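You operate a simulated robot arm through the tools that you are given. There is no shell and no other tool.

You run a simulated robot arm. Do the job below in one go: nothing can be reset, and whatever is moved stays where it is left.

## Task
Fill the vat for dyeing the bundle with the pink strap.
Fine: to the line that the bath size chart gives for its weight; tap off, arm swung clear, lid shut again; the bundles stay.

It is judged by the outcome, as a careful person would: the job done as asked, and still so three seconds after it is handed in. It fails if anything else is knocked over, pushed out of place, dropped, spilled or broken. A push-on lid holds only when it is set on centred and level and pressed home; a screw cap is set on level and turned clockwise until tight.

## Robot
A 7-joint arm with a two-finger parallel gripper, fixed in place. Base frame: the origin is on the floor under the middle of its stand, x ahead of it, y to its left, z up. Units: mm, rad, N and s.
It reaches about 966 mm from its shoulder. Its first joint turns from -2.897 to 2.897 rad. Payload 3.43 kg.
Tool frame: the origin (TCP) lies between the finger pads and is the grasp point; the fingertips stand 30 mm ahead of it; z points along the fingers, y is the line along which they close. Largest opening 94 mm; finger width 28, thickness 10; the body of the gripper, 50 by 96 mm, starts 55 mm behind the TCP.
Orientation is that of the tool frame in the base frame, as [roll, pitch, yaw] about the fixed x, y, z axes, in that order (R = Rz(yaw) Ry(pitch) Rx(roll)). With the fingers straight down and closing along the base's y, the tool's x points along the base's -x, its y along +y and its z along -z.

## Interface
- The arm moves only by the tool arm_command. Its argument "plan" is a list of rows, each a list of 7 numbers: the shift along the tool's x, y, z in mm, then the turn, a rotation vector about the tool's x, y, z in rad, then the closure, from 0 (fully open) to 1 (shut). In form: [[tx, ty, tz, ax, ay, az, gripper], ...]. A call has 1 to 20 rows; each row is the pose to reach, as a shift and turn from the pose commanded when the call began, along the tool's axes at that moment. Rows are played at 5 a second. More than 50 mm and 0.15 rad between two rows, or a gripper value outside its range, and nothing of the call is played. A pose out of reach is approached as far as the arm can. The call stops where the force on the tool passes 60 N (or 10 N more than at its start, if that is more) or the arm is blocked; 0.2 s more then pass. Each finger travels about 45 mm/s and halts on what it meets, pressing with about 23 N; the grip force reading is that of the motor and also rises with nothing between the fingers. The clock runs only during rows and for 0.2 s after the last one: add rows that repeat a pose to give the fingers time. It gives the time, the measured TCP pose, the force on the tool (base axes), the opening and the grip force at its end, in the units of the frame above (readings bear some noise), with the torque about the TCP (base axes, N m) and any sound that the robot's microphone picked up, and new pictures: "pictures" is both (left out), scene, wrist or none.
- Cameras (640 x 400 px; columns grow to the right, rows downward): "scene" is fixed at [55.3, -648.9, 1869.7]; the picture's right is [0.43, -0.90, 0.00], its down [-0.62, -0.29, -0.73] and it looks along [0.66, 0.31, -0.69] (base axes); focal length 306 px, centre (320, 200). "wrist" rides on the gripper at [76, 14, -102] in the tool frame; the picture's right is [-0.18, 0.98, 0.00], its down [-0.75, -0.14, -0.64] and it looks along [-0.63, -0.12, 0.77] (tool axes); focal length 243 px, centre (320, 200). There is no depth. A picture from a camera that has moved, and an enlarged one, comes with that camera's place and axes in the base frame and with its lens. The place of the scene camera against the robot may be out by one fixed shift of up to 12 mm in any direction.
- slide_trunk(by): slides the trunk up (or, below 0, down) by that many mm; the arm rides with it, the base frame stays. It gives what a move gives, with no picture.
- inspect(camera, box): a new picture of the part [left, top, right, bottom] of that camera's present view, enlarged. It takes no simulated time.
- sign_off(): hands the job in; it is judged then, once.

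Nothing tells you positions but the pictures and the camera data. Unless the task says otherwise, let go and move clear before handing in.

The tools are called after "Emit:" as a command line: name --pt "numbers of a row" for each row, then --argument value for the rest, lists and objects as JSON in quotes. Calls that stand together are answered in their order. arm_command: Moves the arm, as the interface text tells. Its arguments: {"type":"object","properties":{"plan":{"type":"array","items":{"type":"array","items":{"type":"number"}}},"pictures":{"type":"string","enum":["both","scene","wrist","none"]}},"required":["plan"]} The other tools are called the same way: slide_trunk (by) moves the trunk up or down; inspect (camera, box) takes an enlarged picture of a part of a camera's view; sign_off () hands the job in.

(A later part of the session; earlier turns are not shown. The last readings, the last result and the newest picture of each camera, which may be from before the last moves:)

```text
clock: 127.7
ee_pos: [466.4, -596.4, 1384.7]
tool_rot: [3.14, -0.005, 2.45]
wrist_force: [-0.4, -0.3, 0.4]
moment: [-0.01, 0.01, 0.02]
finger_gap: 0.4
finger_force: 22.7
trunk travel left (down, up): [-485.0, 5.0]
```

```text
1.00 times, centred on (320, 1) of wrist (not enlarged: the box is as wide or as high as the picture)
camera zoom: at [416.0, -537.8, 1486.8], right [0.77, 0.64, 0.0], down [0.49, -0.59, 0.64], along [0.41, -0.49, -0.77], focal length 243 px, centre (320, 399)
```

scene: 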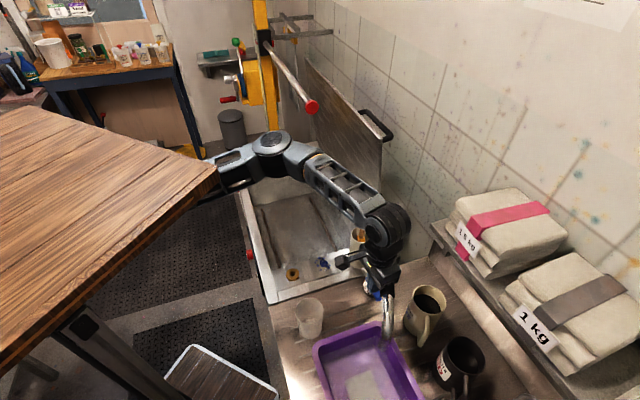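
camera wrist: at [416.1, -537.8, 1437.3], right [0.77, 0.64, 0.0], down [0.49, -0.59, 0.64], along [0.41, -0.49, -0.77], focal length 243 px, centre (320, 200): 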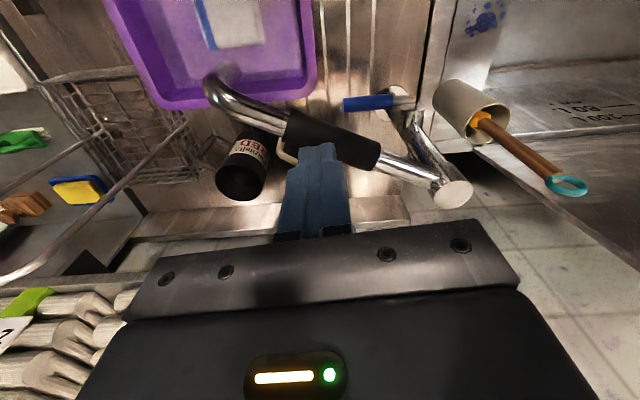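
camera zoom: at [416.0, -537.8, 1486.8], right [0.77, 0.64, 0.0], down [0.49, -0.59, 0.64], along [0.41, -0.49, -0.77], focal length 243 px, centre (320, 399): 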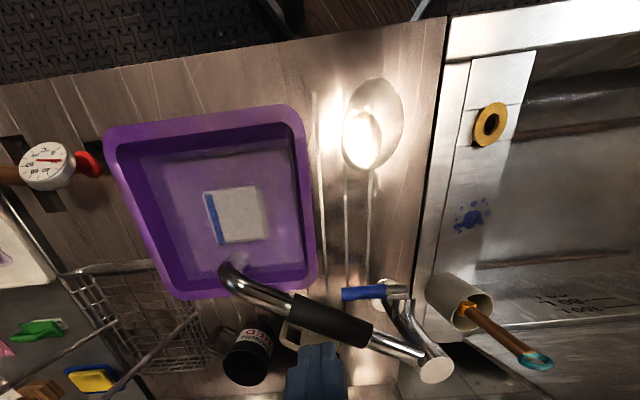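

Emit:
arm_command --pt "-6.1 35.7 -11.7 0.0028 -0.0737 0.0082 1" --pt "-12.2 71.4 -23.4 0.0057 -0.1475 0.0164 1" --pt "-18.3 107.1 -35.1 0.0085 -0.2212 0.0247 1" --pt "-24.4 142.8 -46.8 0.0113 -0.2949 0.0329 1" --pt "-30.6 178.6 -58.5 0.0142 -0.3687 0.0411 1" --pt "-36.7 214.3 -70.2 0.017 -0.4424 0.0493 1" --pt "-42.8 250 -81.9 0.0198 -0.5161 0.0576 1" --pt "-48.9 285.7 -93.6 0.0227 -0.5899 0.0658 1" --pt "-55 321.4 -105.3 0.0255 -0.6636 0.074 1" --pictures "both"

Emit:
inspect --camera "scene" --box '[290, 60, 430, 220]'

```text
clock: 129.7
ee_pos: [713.5, -384.4, 1490.9]
tool_rot: [3.139, 0.66, 2.371]
wrist_force: [0.5, -0.8, 0.7]
moment: [0.04, 0.01, 0.05]
finger_gap: 0.2
finger_force: 23.2
trunk travel left (down, up): [-485.0, 5.0]
camera wrist: at [634.2, -288.5, 1524.5], right [0.79, 0.61, 0.11], down [0.05, -0.24, 0.97], along [0.61, -0.76, -0.22], focal length 243 px, centre (320, 200)
```

scene: 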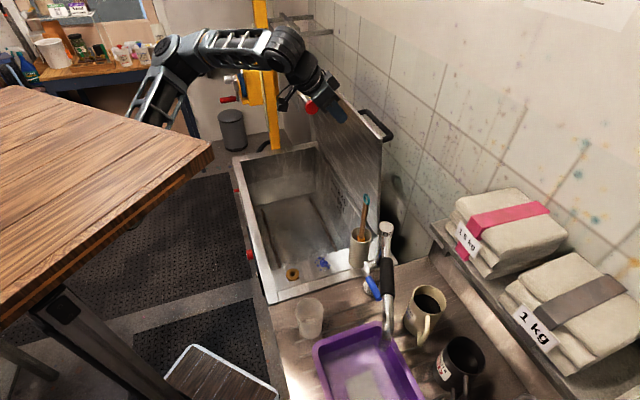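
wrist: 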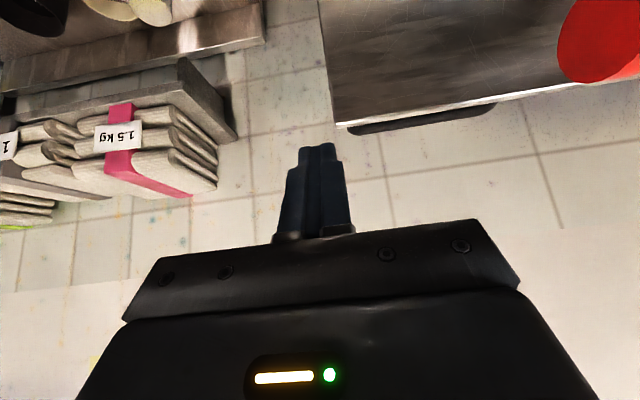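

```text
2.50 times, centred on (360, 140) of scene
camera zoom: at [55.3, -648.9, 1869.7], right [0.43, -0.9, 0.0], down [-0.62, -0.29, -0.73], along [0.66, 0.31, -0.69], focal length 766 px, centre (220, 350)
```

zoom: 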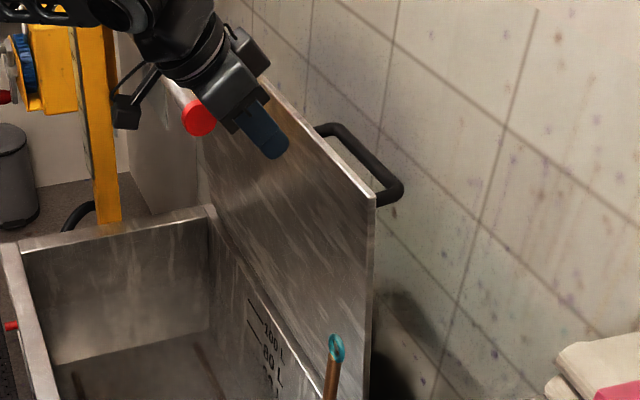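

I now locate the lid edge at about n-distance 933 mm, z≈1373 and the handle bar about 45 mm behind it at z≈1360. I move above it, staying clear of the red pole end.

Emit:
arm_command --pt "-28.1 13.1 27.4 0 0 0 1" --pt "-56.2 26.2 54.7 0 0 0 1" --pt "-84.2 39.3 82 0 0 0 1" --pt "-112.3 52.4 109.4 0 0 0 1" --pictures "both"

Emit:
inspect --camera "scene" --box '[300, 60, 430, 200]'

Emit:
inspect --camera "wrist" --box '[0, 0, 640, 2]'

```text
clock: 130.7
ee_pos: [863.6, -453.2, 1472.4]
tool_rot: [3.14, 0.66, 2.374]
wrist_force: [0.9, -0.4, -0.1]
moment: [-0.03, -0.01, -0.01]
finger_gap: 0.0
finger_force: 23.2
trunk travel left (down, up): [-485.0, 5.0]
camera wrist: at [783.6, -358.3, 1505.5], right [0.79, 0.61, 0.11], down [0.05, -0.24, 0.97], along [0.62, -0.76, -0.22], focal length 243 px, centre (320, 200)
```

scene: 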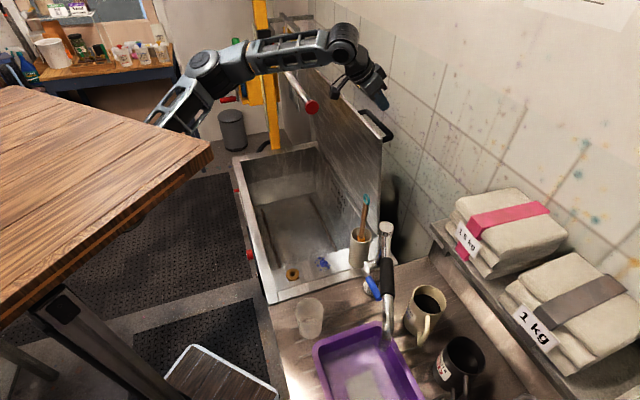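
wrist: 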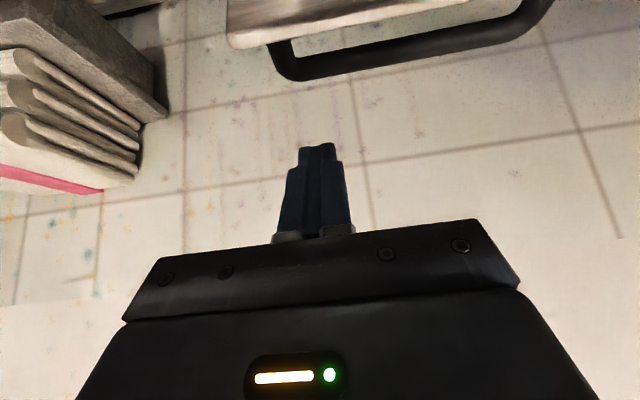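

```text
2.86 times, centred on (365, 130) of scene
camera zoom: at [55.3, -648.9, 1869.7], right [0.43, -0.9, 0.0], down [-0.62, -0.29, -0.73], along [0.66, 0.31, -0.69], focal length 876 px, centre (191, 400)
```

zoom: 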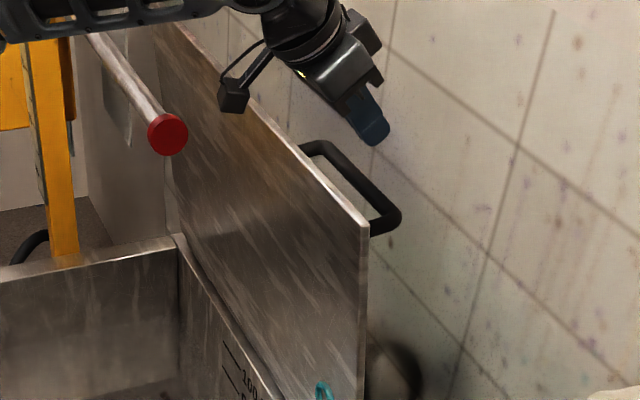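

```text
1.00 times, centred on (320, 1) of wrist (not enlarged: the box is as wide or as high as the picture)
camera zoom: at [783.6, -358.3, 1505.5], right [0.79, 0.61, 0.11], down [0.05, -0.24, 0.97], along [0.62, -0.76, -0.22], focal length 243 px, centre (320, 399)
```

zoom: 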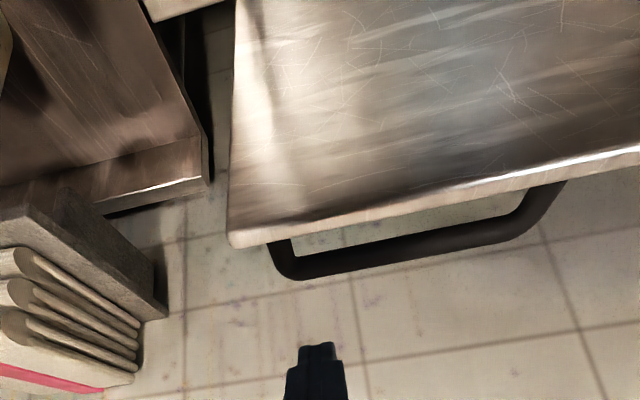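

Good sight of the handle. I slide the fingers down behind the bar.

Emit:
arm_command --pt "0 0 36 0 0 0 1" --pt "0 0 73 0 0 0 1" --pt "0 0 110 0 0 0 1" --pt "0 0 110 0 0 0 1" --pictures "both"

Emit:
inspect --camera "wrist" --box '[0, 0, 640, 2]'

Emit:
inspect --camera "scene" --box '[300, 60, 430, 200]'

```text
clock: 131.7
ee_pos: [910.0, -501.5, 1384.9]
tool_rot: [3.139, 0.661, 2.375]
wrist_force: [0.2, -0.1, 0.2]
moment: [-0.01, 0.01, -0.01]
finger_gap: 0.2
finger_force: 23.0
trunk travel left (down, up): [-485.0, 5.0]
camera wrist: at [831.0, -406.4, 1418.8], right [0.79, 0.61, 0.11], down [0.05, -0.24, 0.97], along [0.61, -0.76, -0.22], focal length 243 px, centre (320, 200)
```

scene: 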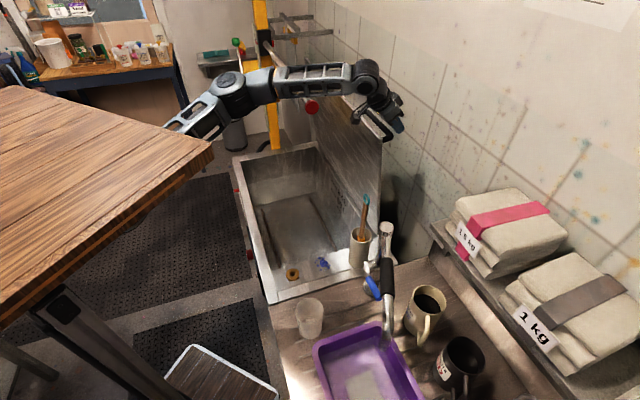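
wrist: 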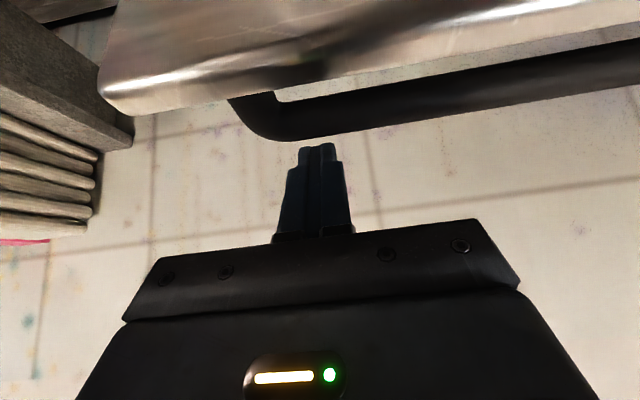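

```text
1.00 times, centred on (320, 1) of wrist (not enlarged: the box is as wide or as high as the picture)
camera zoom: at [831.0, -406.4, 1418.8], right [0.79, 0.61, 0.11], down [0.05, -0.24, 0.97], along [0.61, -0.76, -0.22], focal length 243 px, centre (320, 399)
```

zoom: 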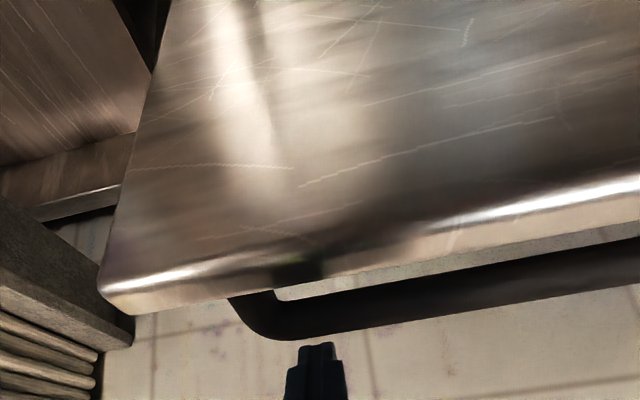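

```text
2.86 times, centred on (365, 130) of scene
camera zoom: at [55.3, -648.9, 1869.7], right [0.43, -0.9, 0.0], down [-0.62, -0.29, -0.73], along [0.66, 0.31, -0.69], focal length 876 px, centre (191, 400)
```

zoom: 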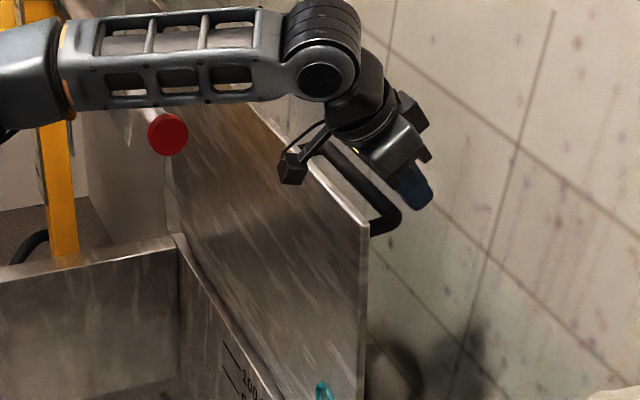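

The fingers sit behind the handle bar. I pull it toward me gently to bring the lid off its upright position.

Emit:
arm_command --pt "9 0 -4.6 0 0 0 1" --pt "18.2 0 -9.2 0 0 0 1" --pt "37.2 0 -19.5 0 0 0 1" --pt "53.5 0 -29 0 0 0 1" --pt "70.2 0 -38.6 0 0 0 1" --pictures "both"

Emit:
inspect --camera "scene" --box '[270, 60, 420, 220]'

```text
clock: 132.8
ee_pos: [853.7, -445.1, 1372.1]
tool_rot: [-3.141, 0.657, 2.374]
wrist_force: [0.1, 0.0, 0.7]
moment: [0.02, -0.01, 0.02]
finger_gap: 0.0
finger_force: 22.8
trunk travel left (down, up): [-485.0, 5.0]
camera wrist: at [774.1, -350.9, 1406.3], right [0.79, 0.61, 0.11], down [0.05, -0.24, 0.97], along [0.61, -0.76, -0.22], focal length 243 px, centre (320, 200)
```

scene: 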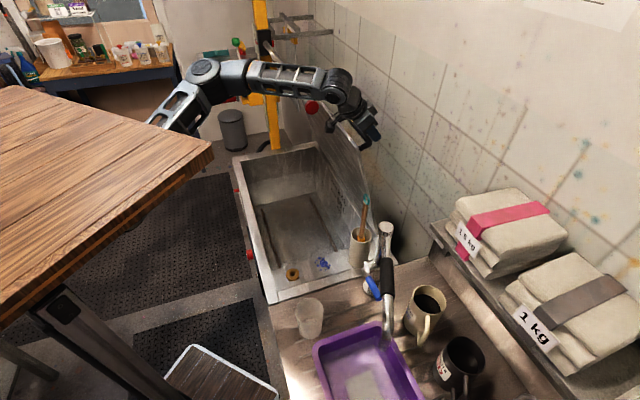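
wrist: 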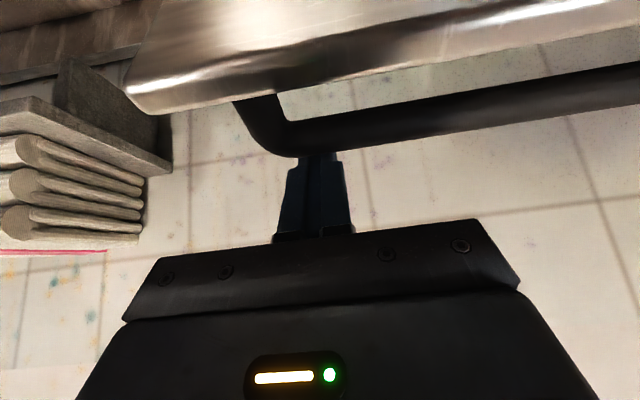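

```text
2.50 times, centred on (345, 140) of scene
camera zoom: at [55.3, -648.9, 1869.7], right [0.43, -0.9, 0.0], down [-0.62, -0.29, -0.73], along [0.66, 0.31, -0.69], focal length 766 px, centre (258, 350)
```

zoom: 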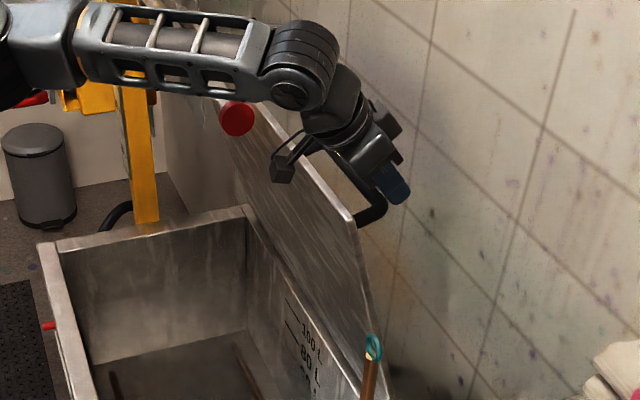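

Emit:
arm_command --pt "17.2 0 -5.5 0 0 0 1" --pt "34.5 0 -11.1 0 0 0 1" --pt "52.4 0 -15.2 0 0 0 1" --pt "70.3 0 -19.3 0 0 0 1" --pt "88.6 0 -24.2 0 0 0 1" --pt "107 0 -29.2 0 0 0 1" --pt "125.8 0 -32.5 0 0 0 1" --pt "144.6 0 -35.9 0 0 0 1" --pictures "both"

Emit:
inspect --camera "scene" --box '[230, 60, 400, 250]'

```text
clock: 134.7
ee_pos: [755.8, -351.0, 1312.5]
tool_rot: [-3.14, 0.661, 2.374]
wrist_force: [0.7, 0.7, -0.3]
moment: [0.0, 0.03, -0.01]
finger_gap: 0.0
finger_force: 23.2
trunk travel left (down, up): [-485.0, 5.0]
camera wrist: at [676.1, -255.8, 1346.2], right [0.79, 0.61, 0.11], down [0.05, -0.24, 0.97], along [0.62, -0.76, -0.22], focal length 243 px, centre (320, 200)
```

scene: 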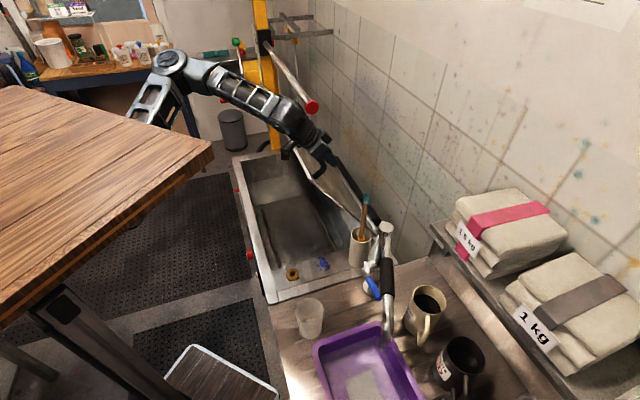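
wrist: 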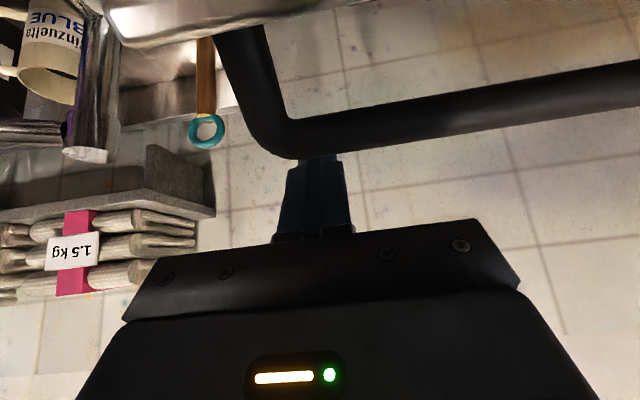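

```text
2.11 times, centred on (315, 155) of scene
camera zoom: at [55.3, -648.9, 1869.7], right [0.43, -0.9, 0.0], down [-0.62, -0.29, -0.73], along [0.66, 0.31, -0.69], focal length 645 px, centre (330, 295)
```

zoom: 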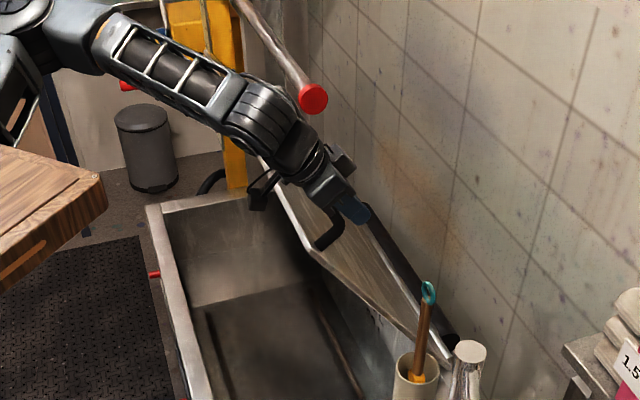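

Emit:
arm_command --pt "19 0 -1.8 0 0 0 1" --pt "38 0 -3.4 0 0 0 1" --pt "57 0 -3.5 0 0 0 1" --pt "76.1 0 -3.5 0 0 0 1" --pt "95.2 0 -2 0 0 0 1" --pt "114.2 0 -0.3 0 0 0 1" --pt "133 0 2.8 0 0 0 1" --pt "151.6 0 6.3 0 0 0 1" --pictures "both"

Emit:
inspect --camera "scene" --box '[230, 100, 400, 270]'

```text
clock: 136.7
ee_pos: [652.7, -296.7, 1216.0]
tool_rot: [3.137, 0.661, 2.303]
wrist_force: [-0.9, 0.1, 0.1]
moment: [0.01, 0.0, 0.05]
finger_gap: 0.3
finger_force: 22.2
trunk travel left (down, up): [-485.0, 5.0]
stopped in row 8: the arm was blocked; the commanded pose is now the measured one
camera wrist: at [580.1, -196.2, 1249.4], right [0.83, 0.55, 0.12], down [0.03, -0.25, 0.97], along [0.56, -0.8, -0.22], focal length 243 px, centre (320, 200)
```

scene: 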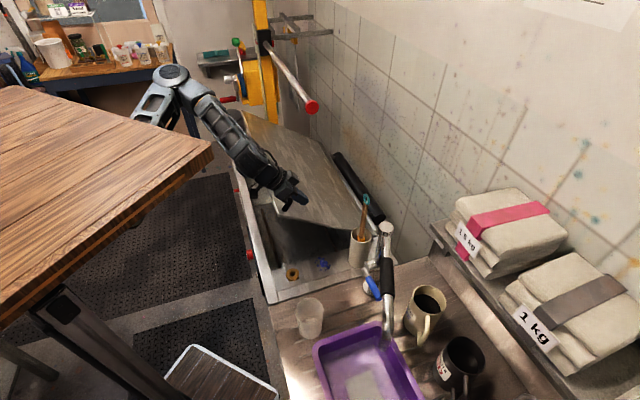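
wrist: 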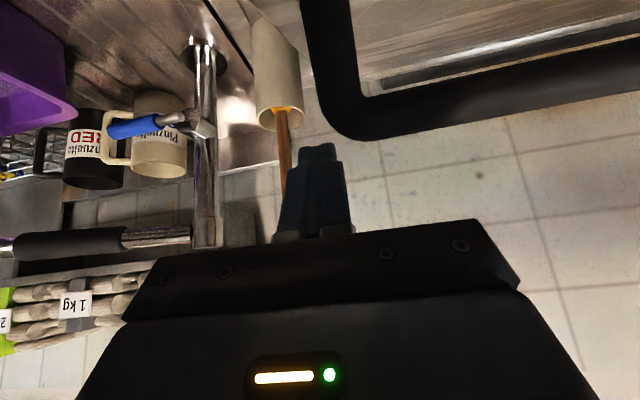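

```text
2.35 times, centred on (315, 185) of scene
camera zoom: at [55.3, -648.9, 1869.7], right [0.43, -0.9, 0.0], down [-0.62, -0.29, -0.73], along [0.66, 0.31, -0.69], focal length 721 px, centre (332, 235)
```

zoom: 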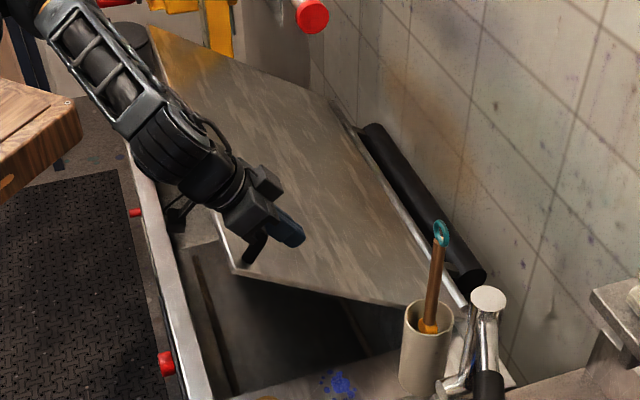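

The lid is down to about 33°, where the arm reached its folding limit and the lid stays by itself. I withdraw upward and will press it the rest of the way from above with the trunk lowered.

Emit:
arm_command --pt "-30.7 0.2 -39.5 0 0 0 1" --pt "-45 1.5 -75 -0.0036 0.0734 -0.0104 1" --pt "-59.7 2.8 -110.6 -0.0071 0.1468 -0.0208 1" --pt "-74.5 4.1 -146.2 -0.0107 0.2202 -0.0312 1" --pt "-89.2 5.4 -181.8 -0.0142 0.2936 -0.0416 1" --pt "-104 6.8 -217.4 -0.0178 0.3669 -0.052 1" --pt "-118.7 8.1 -253 -0.0213 0.4403 -0.0624 1" --pt "-133.5 9.4 -288.6 -0.0249 0.5137 -0.0728 1" --pt "-148.2 10.8 -324.2 -0.0284 0.5871 -0.0832 1" --pt "-162.9 12.1 -359.8 -0.032 0.6605 -0.0936 1" --pictures "both"

```text
clock: 138.8
ee_pos: [608.6, -214.4, 1576.5]
tool_rot: [-3.097, -0.023, 2.404]
wrist_force: [-0.6, 0.4, 0.5]
moment: [0.0, -0.03, -0.02]
finger_gap: 0.0
finger_force: 23.3
out of reach, approached as far as the arm can: row 10
trunk travel left (down, up): [-485.0, 5.0]
camera wrist: at [566.4, -152.0, 1679.1], right [0.8, 0.6, -0.05], down [0.49, -0.6, 0.63], along [0.35, -0.52, -0.78], focal length 243 px, centre (320, 200)
```

scene: 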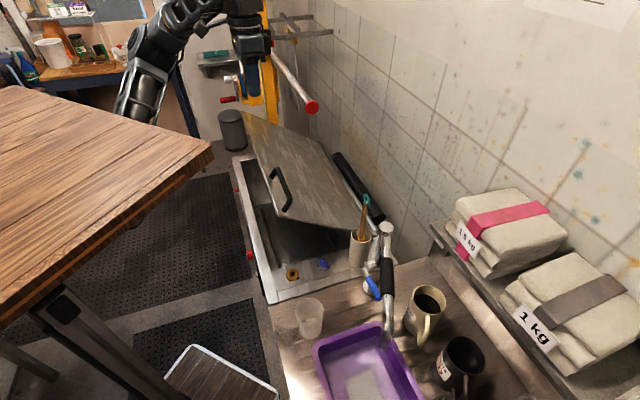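
wrist: 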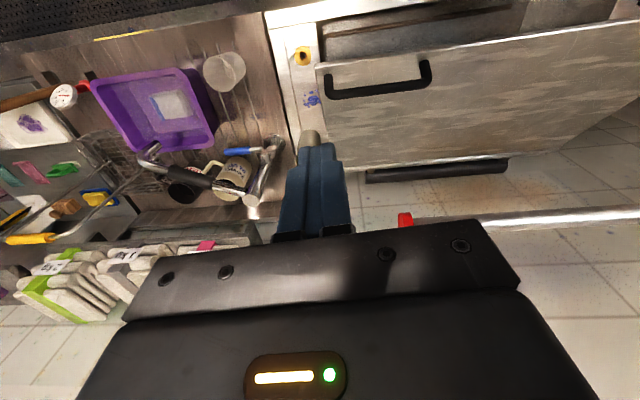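

Emit:
slide_trunk --by -320

Emit:
inspect --camera "wrist" --box '[0, 0, 640, 2]'

Emit:
inspect --camera "scene" --box '[180, 80, 380, 280]'

```text
clock: 142.0
ee_pos: [609.3, -213.9, 1256.1]
tool_rot: [-3.097, -0.019, 2.406]
wrist_force: [-0.3, 0.6, 0.3]
moment: [0.02, 0.01, 0.0]
finger_gap: 0.3
finger_force: 23.2
trunk travel left (down, up): [-165.0, 325.0]
```

```text
1.00 times, centred on (320, 1) of wrist (not enlarged: the box is as wide or as high as the picture)
camera zoom: at [566.3, -150.5, 1359.4], right [0.79, 0.61, -0.05], down [0.49, -0.6, 0.63], along [0.36, -0.53, -0.77], focal length 243 px, centre (320, 399)
```

zoom: 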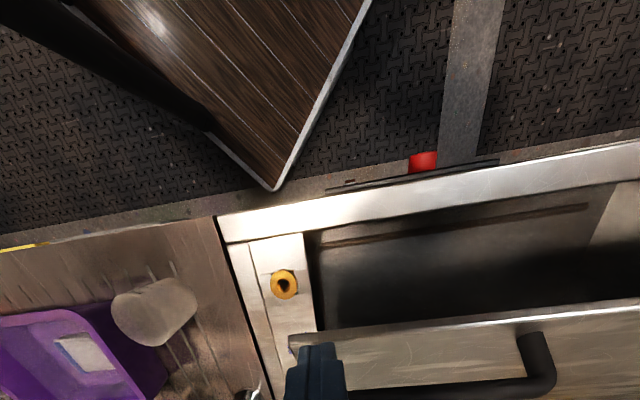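

```text
2.00 times, centred on (280, 180) of scene
camera zoom: at [55.3, -648.9, 1869.7], right [0.43, -0.9, 0.0], down [-0.62, -0.29, -0.73], along [0.66, 0.31, -0.69], focal length 613 px, centre (400, 240)
```

zoom: 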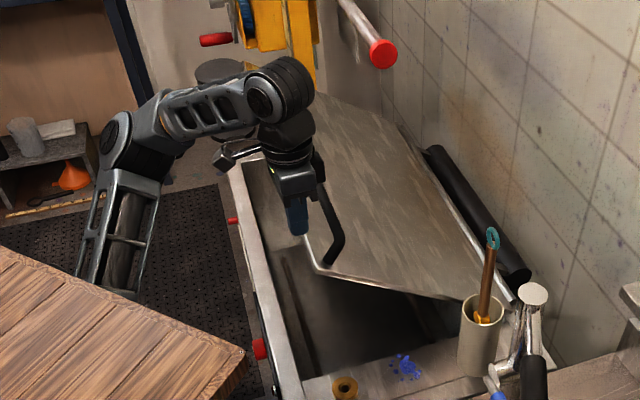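

The handle bar is at about n=644, z≈1196. I move over its middle and then press it down along the lid's arc.

Emit:
arm_command --pt "-19.9 24.5 0 -0.015 -0.006 0 1" --pt "-39.8 48.9 2 -0.03 -0.013 0 1" --pt "-59.7 73.4 4 -0.045 -0.019 0 1" --pt "-59.7 73.4 8 -0.045 -0.019 0 1" --pictures "both"

Emit:
inspect --camera "wrist" --box '[0, 0, 640, 2]'

Emit:
inspect --camera "scene" --box '[180, 80, 380, 280]'

```text
clock: 143.0
ee_pos: [702.6, -196.1, 1245.0]
tool_rot: [-3.136, 0.009, 2.411]
wrist_force: [0.4, -0.1, -0.2]
moment: [0.04, 0.0, 0.02]
finger_gap: 0.2
finger_force: 23.8
out of reach, approached as far as the arm can: row 1, 2, 3
trunk travel left (down, up): [-165.0, 325.0]
camera wrist: at [653.9, -134.5, 1346.5], right [0.79, 0.61, 0.0], down [0.46, -0.6, 0.65], along [0.39, -0.52, -0.76], focal length 243 px, centre (320, 200)
```

scene: 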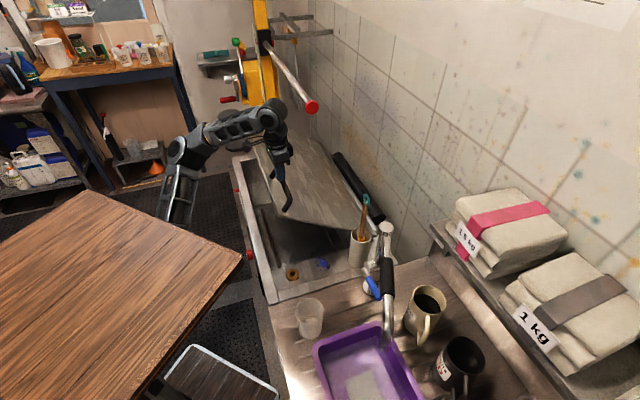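
wrist: 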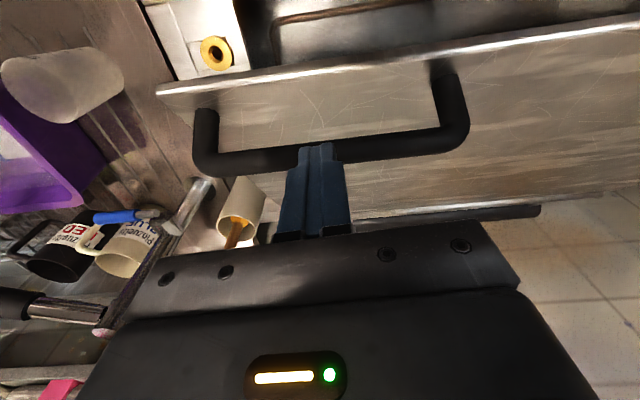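

```text
1.00 times, centred on (320, 1) of wrist (not enlarged: the box is as wide or as high as the picture)
camera zoom: at [653.9, -134.5, 1346.5], right [0.79, 0.61, 0.0], down [0.46, -0.6, 0.65], along [0.39, -0.52, -0.76], focal length 243 px, centre (320, 399)
```

zoom: 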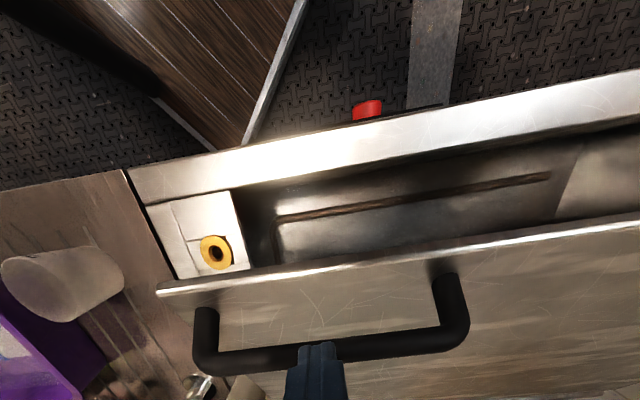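

```text
2.00 times, centred on (280, 180) of scene
camera zoom: at [55.3, -648.9, 1869.7], right [0.43, -0.9, 0.0], down [-0.62, -0.29, -0.73], along [0.66, 0.31, -0.69], focal length 613 px, centre (400, 240)
```

zoom: 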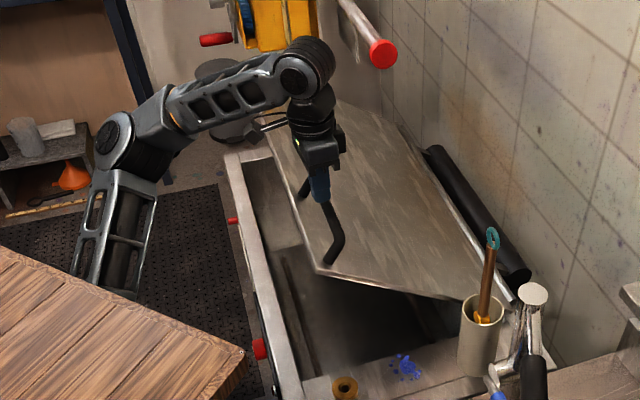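

The fingertips rest on the middle of the bar. I press down along the arc to bring the lid to about 22°.

Emit:
arm_command --pt "9.2 0.3 15 0 0 0 1" --pt "19 0.7 30.4 0 0 0 1" --pt "29.5 1.1 46.3 0 0 0 1" --pt "39.3 1.5 62.7 0 0 0 1" --pt "48.2 1.8 79.5 0 0 0 1" --pictures "both"

Emit:
inspect --camera "scene" --box '[180, 80, 380, 280]'

```text
clock: 144.2
ee_pos: [660.7, -170.2, 1176.8]
tool_rot: [3.097, 0.024, 2.401]
wrist_force: [0.5, 0.6, -0.2]
moment: [-0.01, -0.03, -0.01]
finger_gap: 0.0
finger_force: 22.7
trunk travel left (down, up): [-165.0, 325.0]
camera wrist: at [608.9, -110.9, 1279.0], right [0.8, 0.6, 0.05], down [0.43, -0.62, 0.65], along [0.42, -0.5, -0.76], focal length 243 px, centre (320, 200)
```

scene: 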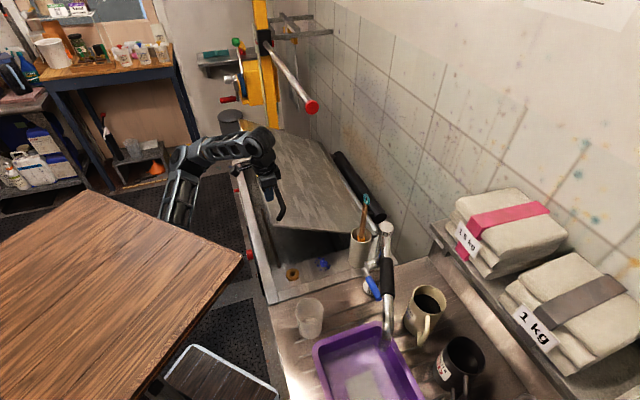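
wrist: 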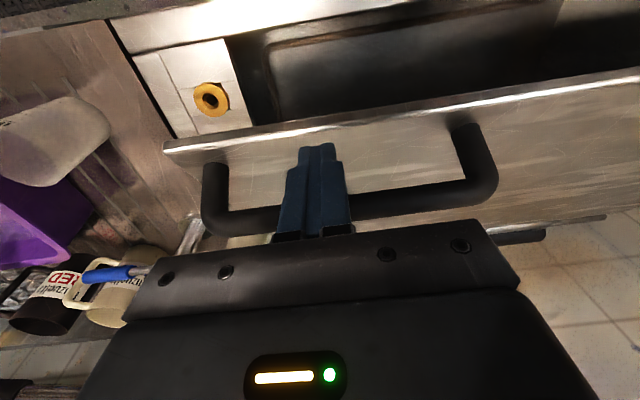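

```text
2.00 times, centred on (280, 180) of scene
camera zoom: at [55.3, -648.9, 1869.7], right [0.43, -0.9, 0.0], down [-0.62, -0.29, -0.73], along [0.66, 0.31, -0.69], focal length 613 px, centre (400, 240)
```

zoom: 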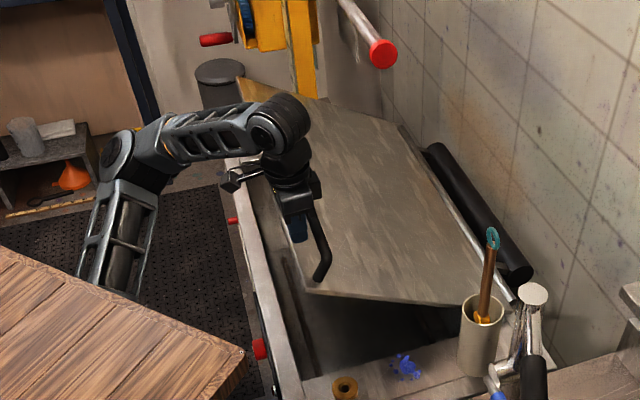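

The fingertips slipped to the front of the bar, and the lid stayed at about 27°. I lift off and instead turn the gripper to grasp the bar as I did at the start, so that I can lower it under control.

Emit:
arm_command --pt "0 0 -37 0 0 0 1" --pt "0 0 -73 0 0 0 1" --pt "-4 2 -73 0 0 -0.14 0.6" --pt "-8 4 -73 0 0 -0.28 0.2" --pt "-12 6 -73 0 0 -0.42 0" --pt "-16 8 -73 0 0 -0.56 0" --pt "-20.9 9.6 -73 0 0 -0.7 0" --pt "-20.9 9.6 -73 0 0 -0.84 0" --pt "-20.9 9.6 -73 0 0 -0.98 0" --pt "-20.9 9.6 -73 0 0 -1.12 0" --pt "-20.9 9.6 -73 0 0 -1.26 0" --pt "-20.9 9.6 -73 0 0 -1.4 0" --pt "-20.9 9.6 -73 0 0 -1.53 0" --pictures "both"

Emit:
inspect --camera "wrist" --box '[0, 0, 640, 2]'

```text
clock: 147.0
ee_pos: [689.7, -171.5, 1240.0]
tool_rot: [-3.134, 0.0, -2.343]
wrist_force: [0.8, 1.1, 0.3]
moment: [0.04, 0.0, 0.02]
finger_gap: 94.2
finger_force: 0.1
trunk travel left (down, up): [-165.0, 325.0]
camera wrist: at [624.6, -216.8, 1341.8], right [-0.57, 0.82, 0.0], down [0.62, 0.44, 0.64], along [0.53, 0.37, -0.77], focal length 243 px, centre (320, 200)
```

scene: 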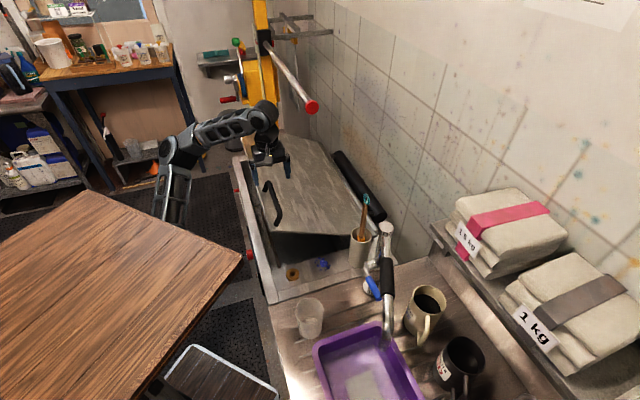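
wrist: 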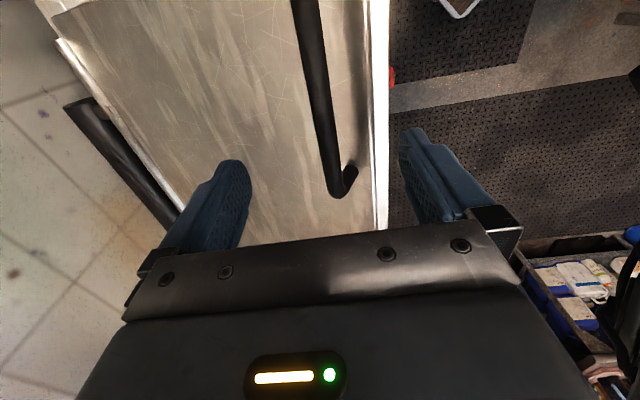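

```text
1.00 times, centred on (320, 1) of wrist (not enlarged: the box is as wide or as high as the picture)
camera zoom: at [624.6, -216.8, 1341.8], right [-0.57, 0.82, 0.0], down [0.62, 0.44, 0.64], along [0.53, 0.37, -0.77], focal length 243 px, centre (320, 399)
```

zoom: 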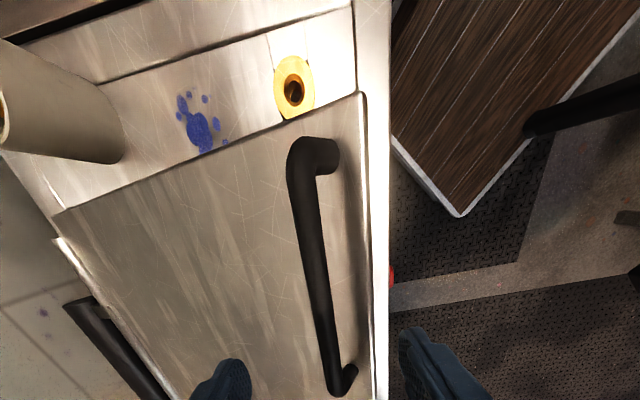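

The gripper is aligned over the bar (about 6 mm off-centre, which I correct). I descend and close on it.

Emit:
arm_command --pt "0 2 30 0 0 0 0" --pt "0 4 60 0 0 0 0" --pt "0 5.5 91 0 0 0 0" --pt "0 5.5 91 0 0 0 0.4" --pt "0 5.5 91 0 0 0 1" --pt "0 5.5 91 0 0 0 1" --pt "0 5.5 91 0 0 0 1" --pt "0 5.5 91 0 0 0 1" --pt "0 5.5 91 0 0 0 1" --pictures "both"

```text
clock: 149.0
ee_pos: [682.6, -171.1, 1158.3]
tool_rot: [-3.124, 0.042, -2.346]
wrist_force: [7.2, -9.6, -11.1]
moment: [-0.09, -0.17, -1.14]
finger_gap: 18.1
finger_force: 42.8
trunk travel left (down, up): [-165.0, 325.0]
camera wrist: at [613.9, -217.0, 1257.5], right [-0.57, 0.82, -0.01], down [0.6, 0.43, 0.68], along [0.56, 0.38, -0.74], focal length 243 px, centre (320, 200)
```

scene: 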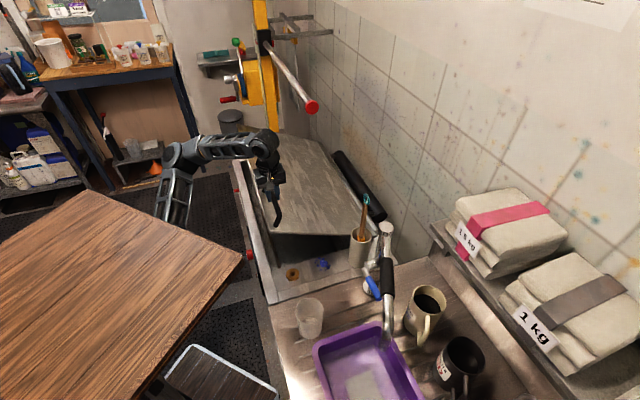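
wrist: 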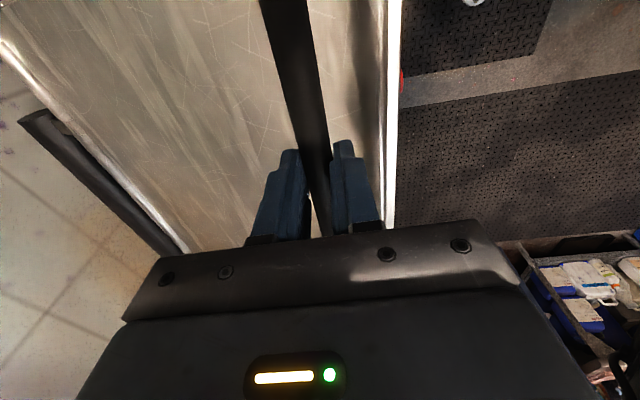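

Gripped at 18 mm. I lower the lid along its arc.

Emit:
arm_command --pt "0.6 7 13.3 0 0 0 1" --pt "1.2 14.1 26.5 0 0 0 1" --pt "1.9 20.8 40.3 0 0 0 1" --pt "2.5 27.3 54.1 0 0 0 1" --pt "3.1 33 68.2 0 0 0 1" --pt "3.7 38.5 82.3 0 0 0 1" --pictures "both"

```text
clock: 150.4
ee_pos: [645.4, -155.5, 1076.1]
tool_rot: [-3.131, 0.05, -2.39]
wrist_force: [-15.1, 53.8, 13.6]
moment: [1.02, 0.24, 1.14]
finger_gap: 18.8
finger_force: 44.8
trunk travel left (down, up): [-165.0, 325.0]
camera wrist: at [576.2, -200.2, 1175.0], right [-0.54, 0.84, 0.0], down [0.62, 0.39, 0.68], along [0.57, 0.36, -0.73], focal length 243 px, centre (320, 200)
```

scene: 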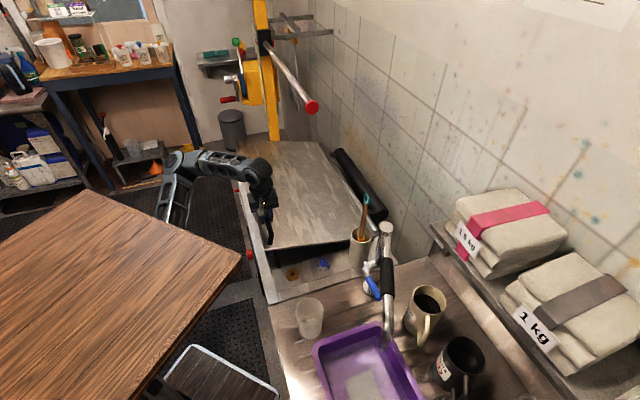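
wrist: 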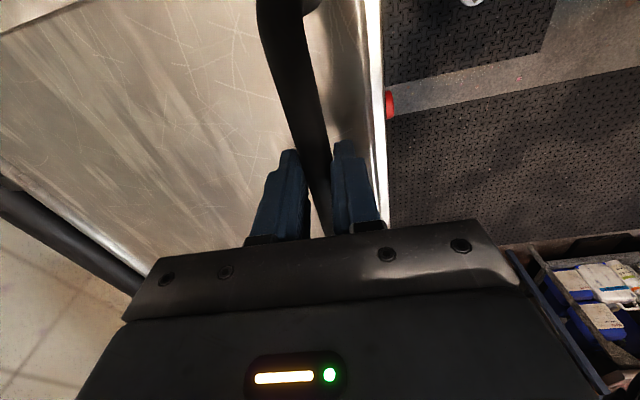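

Emit:
arm_command --pt "-2 3 0 0 0 0 1" --pt "-3 5 7 0 0 0 1" --pt "-2.4 8.8 14.4 0 0 0 1" --pt "-2 11 21.7 0 0 0 1" --pt "-1.7 13.2 29 0 0 0 1" --pt "-1.4 15.2 36.3 0 0 0 1" --pt "-1.1 17 43.7 0 0 0 1" --pictures "both"

```text
clock: 152.0
ee_pos: [632.5, -154.1, 1035.8]
tool_rot: [-3.14, 0.063, -2.429]
wrist_force: [-8.3, 43.0, 7.3]
moment: [1.29, -0.57, 1.3]
finger_gap: 19.7
finger_force: 45.0
trunk travel left (down, up): [-165.0, 325.0]
stopped in row 7: the force on the tool passed its limit at 76 N (the readings are from after the stop); the commanded pose is now the measured one
camera wrist: at [560.2, -197.5, 1132.9], right [-0.5, 0.86, 0.01], down [0.63, 0.36, 0.69], along [0.59, 0.35, -0.73], focal length 243 px, centre (320, 200)
```

scene: 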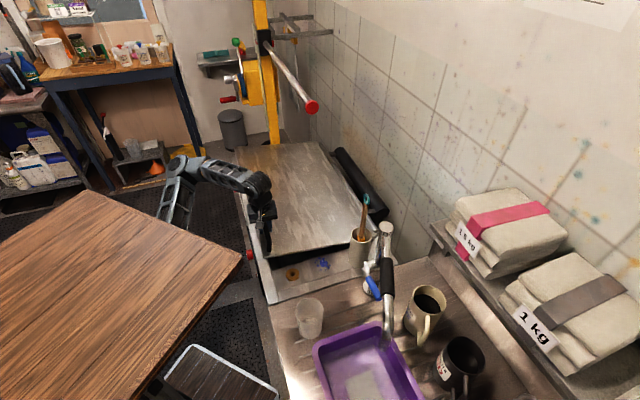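
wrist: 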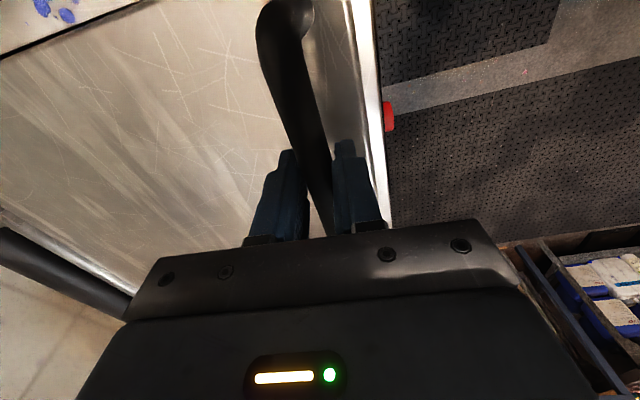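

The lid is down to about 10°; the arm is drifting near its limit here, so I let go (the lid stays), lift off, and lower the trunk for the last part.

Emit:
arm_command --pt "0 0 0 0 0 0 0.6" --pt "0 0 0 0 0 0 0.2" --pt "0 0 0 0 0 0 0" --pt "0 0 -45 0 0 0 0" --pt "0 0 -90 0 0 0 0.3" --pt "0 0 -140 0 0 0 1" --pictures "both"

Emit:
slide_trunk --by -90

Emit:
inspect --camera "wrist" --box '[0, 0, 640, 2]'

Emit:
inspect --camera "scene" --box '[200, 120, 380, 300]'

```text
clock: 153.4
ee_pos: [628.0, -158.5, 1175.5]
tool_rot: [-3.133, 0.049, -2.423]
wrist_force: [0.0, -0.3, -0.4]
moment: [0.01, 0.03, 0.02]
finger_gap: 37.7
finger_force: 0.0
trunk travel left (down, up): [-165.0, 325.0]
camera wrist: at [556.5, -201.1, 1273.6], right [-0.51, 0.86, 0.0], down [0.63, 0.37, 0.68], along [0.58, 0.35, -0.73], focal length 243 px, centre (320, 200)
```

scene: 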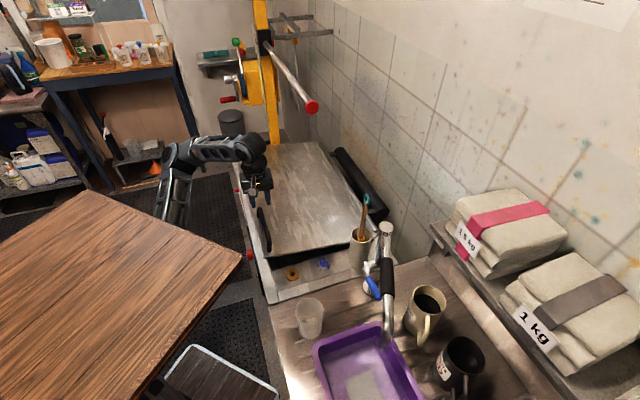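
wrist: 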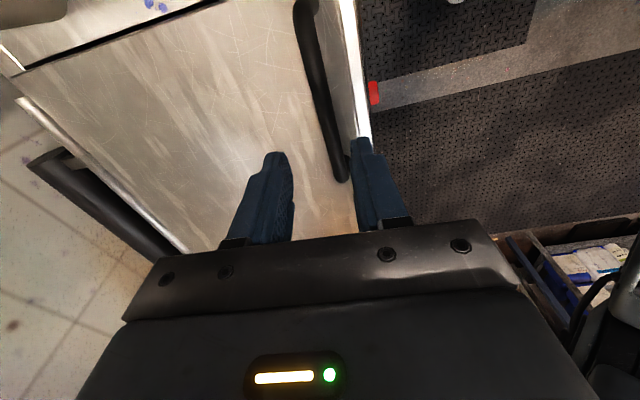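

```text
clock: 154.7
ee_pos: [627.4, -159.7, 1085.6]
tool_rot: [-3.132, 0.051, -2.425]
wrist_force: [0.2, -0.4, -0.4]
moment: [-0.02, 0.0, -0.03]
finger_gap: 0.1
finger_force: 22.7
trunk travel left (down, up): [-75.0, 415.0]
```

```text
1.00 times, centred on (320, 1) of wrist (not enlarged: the box is as wide or as high as the picture)
camera zoom: at [555.7, -202.1, 1183.4], right [-0.51, 0.86, 0.0], down [0.63, 0.37, 0.68], along [0.59, 0.35, -0.73], focal length 243 px, centre (320, 399)
```

zoom: 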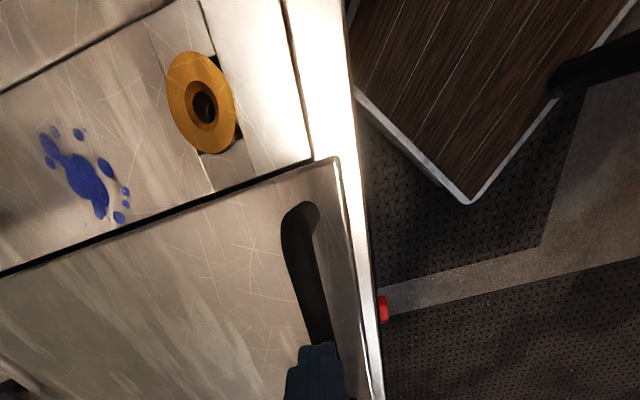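

```text
2.22 times, centred on (290, 210) of scene
camera zoom: at [55.3, -648.9, 1869.7], right [0.43, -0.9, 0.0], down [-0.62, -0.29, -0.73], along [0.66, 0.31, -0.69], focal length 681 px, centre (387, 178)
```

zoom: 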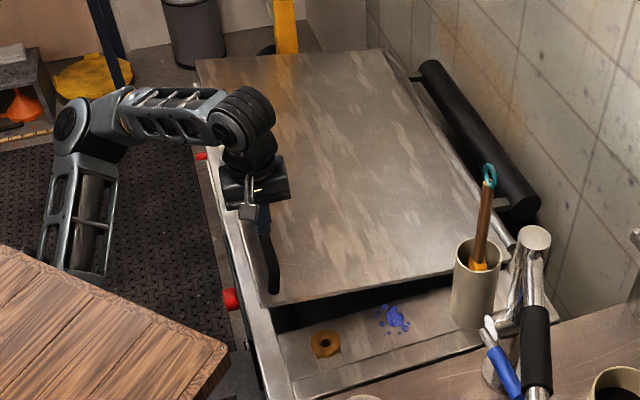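

The closed fingers are right above the bar. I press straight down to bring the lid nearly shut.

Emit:
arm_command --pt "0 6 10 0 0 0 1" --pt "0 6 20 0 0 0 1" --pt "0 7 30 0 0 0 1" --pt "0 8.5 40 0 0 0 1" --pt "0 10 50 0 0 0 1" --pt "0 12 60 0 0 0 1" --pictures "both"

Emit:
inspect --camera "scene" --box '[220, 170, 380, 310]'

```text
clock: 156.1
ee_pos: [619.8, -154.7, 1025.0]
tool_rot: [-3.131, 0.05, -2.444]
wrist_force: [-0.7, 0.7, 0.0]
moment: [0.02, 0.01, 0.0]
finger_gap: 0.2
finger_force: 22.9
trunk travel left (down, up): [-75.0, 415.0]
camera wrist: at [547.3, -196.1, 1123.6], right [-0.49, 0.87, 0.0], down [0.64, 0.36, 0.68], along [0.59, 0.33, -0.73], focal length 243 px, centre (320, 200)
```

scene: 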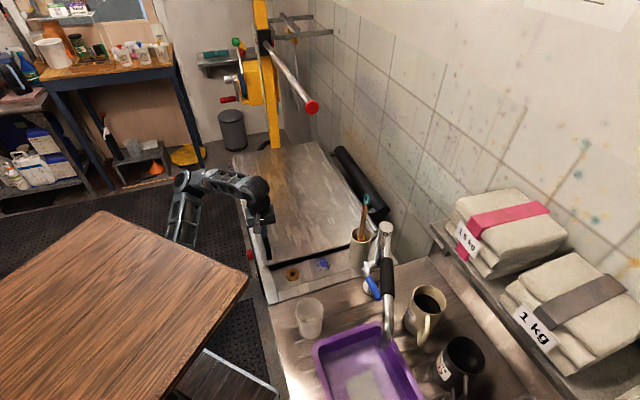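
wrist: 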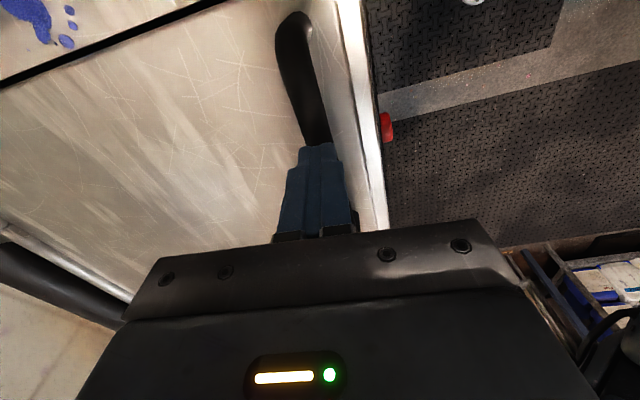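

```text
2.86 times, centred on (300, 240) of scene
camera zoom: at [55.3, -648.9, 1869.7], right [0.43, -0.9, 0.0], down [-0.62, -0.29, -0.73], along [0.66, 0.31, -0.69], focal length 876 px, centre (377, 86)
```

zoom: 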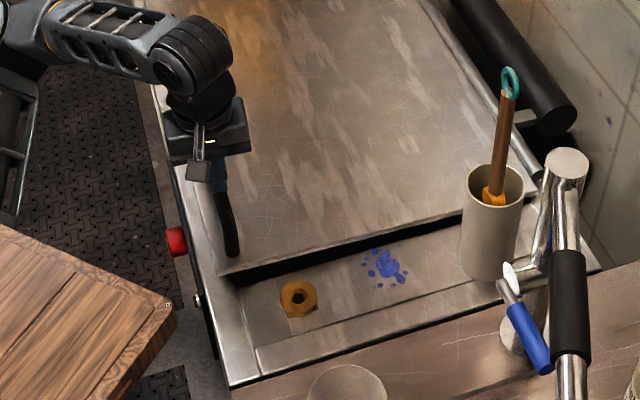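

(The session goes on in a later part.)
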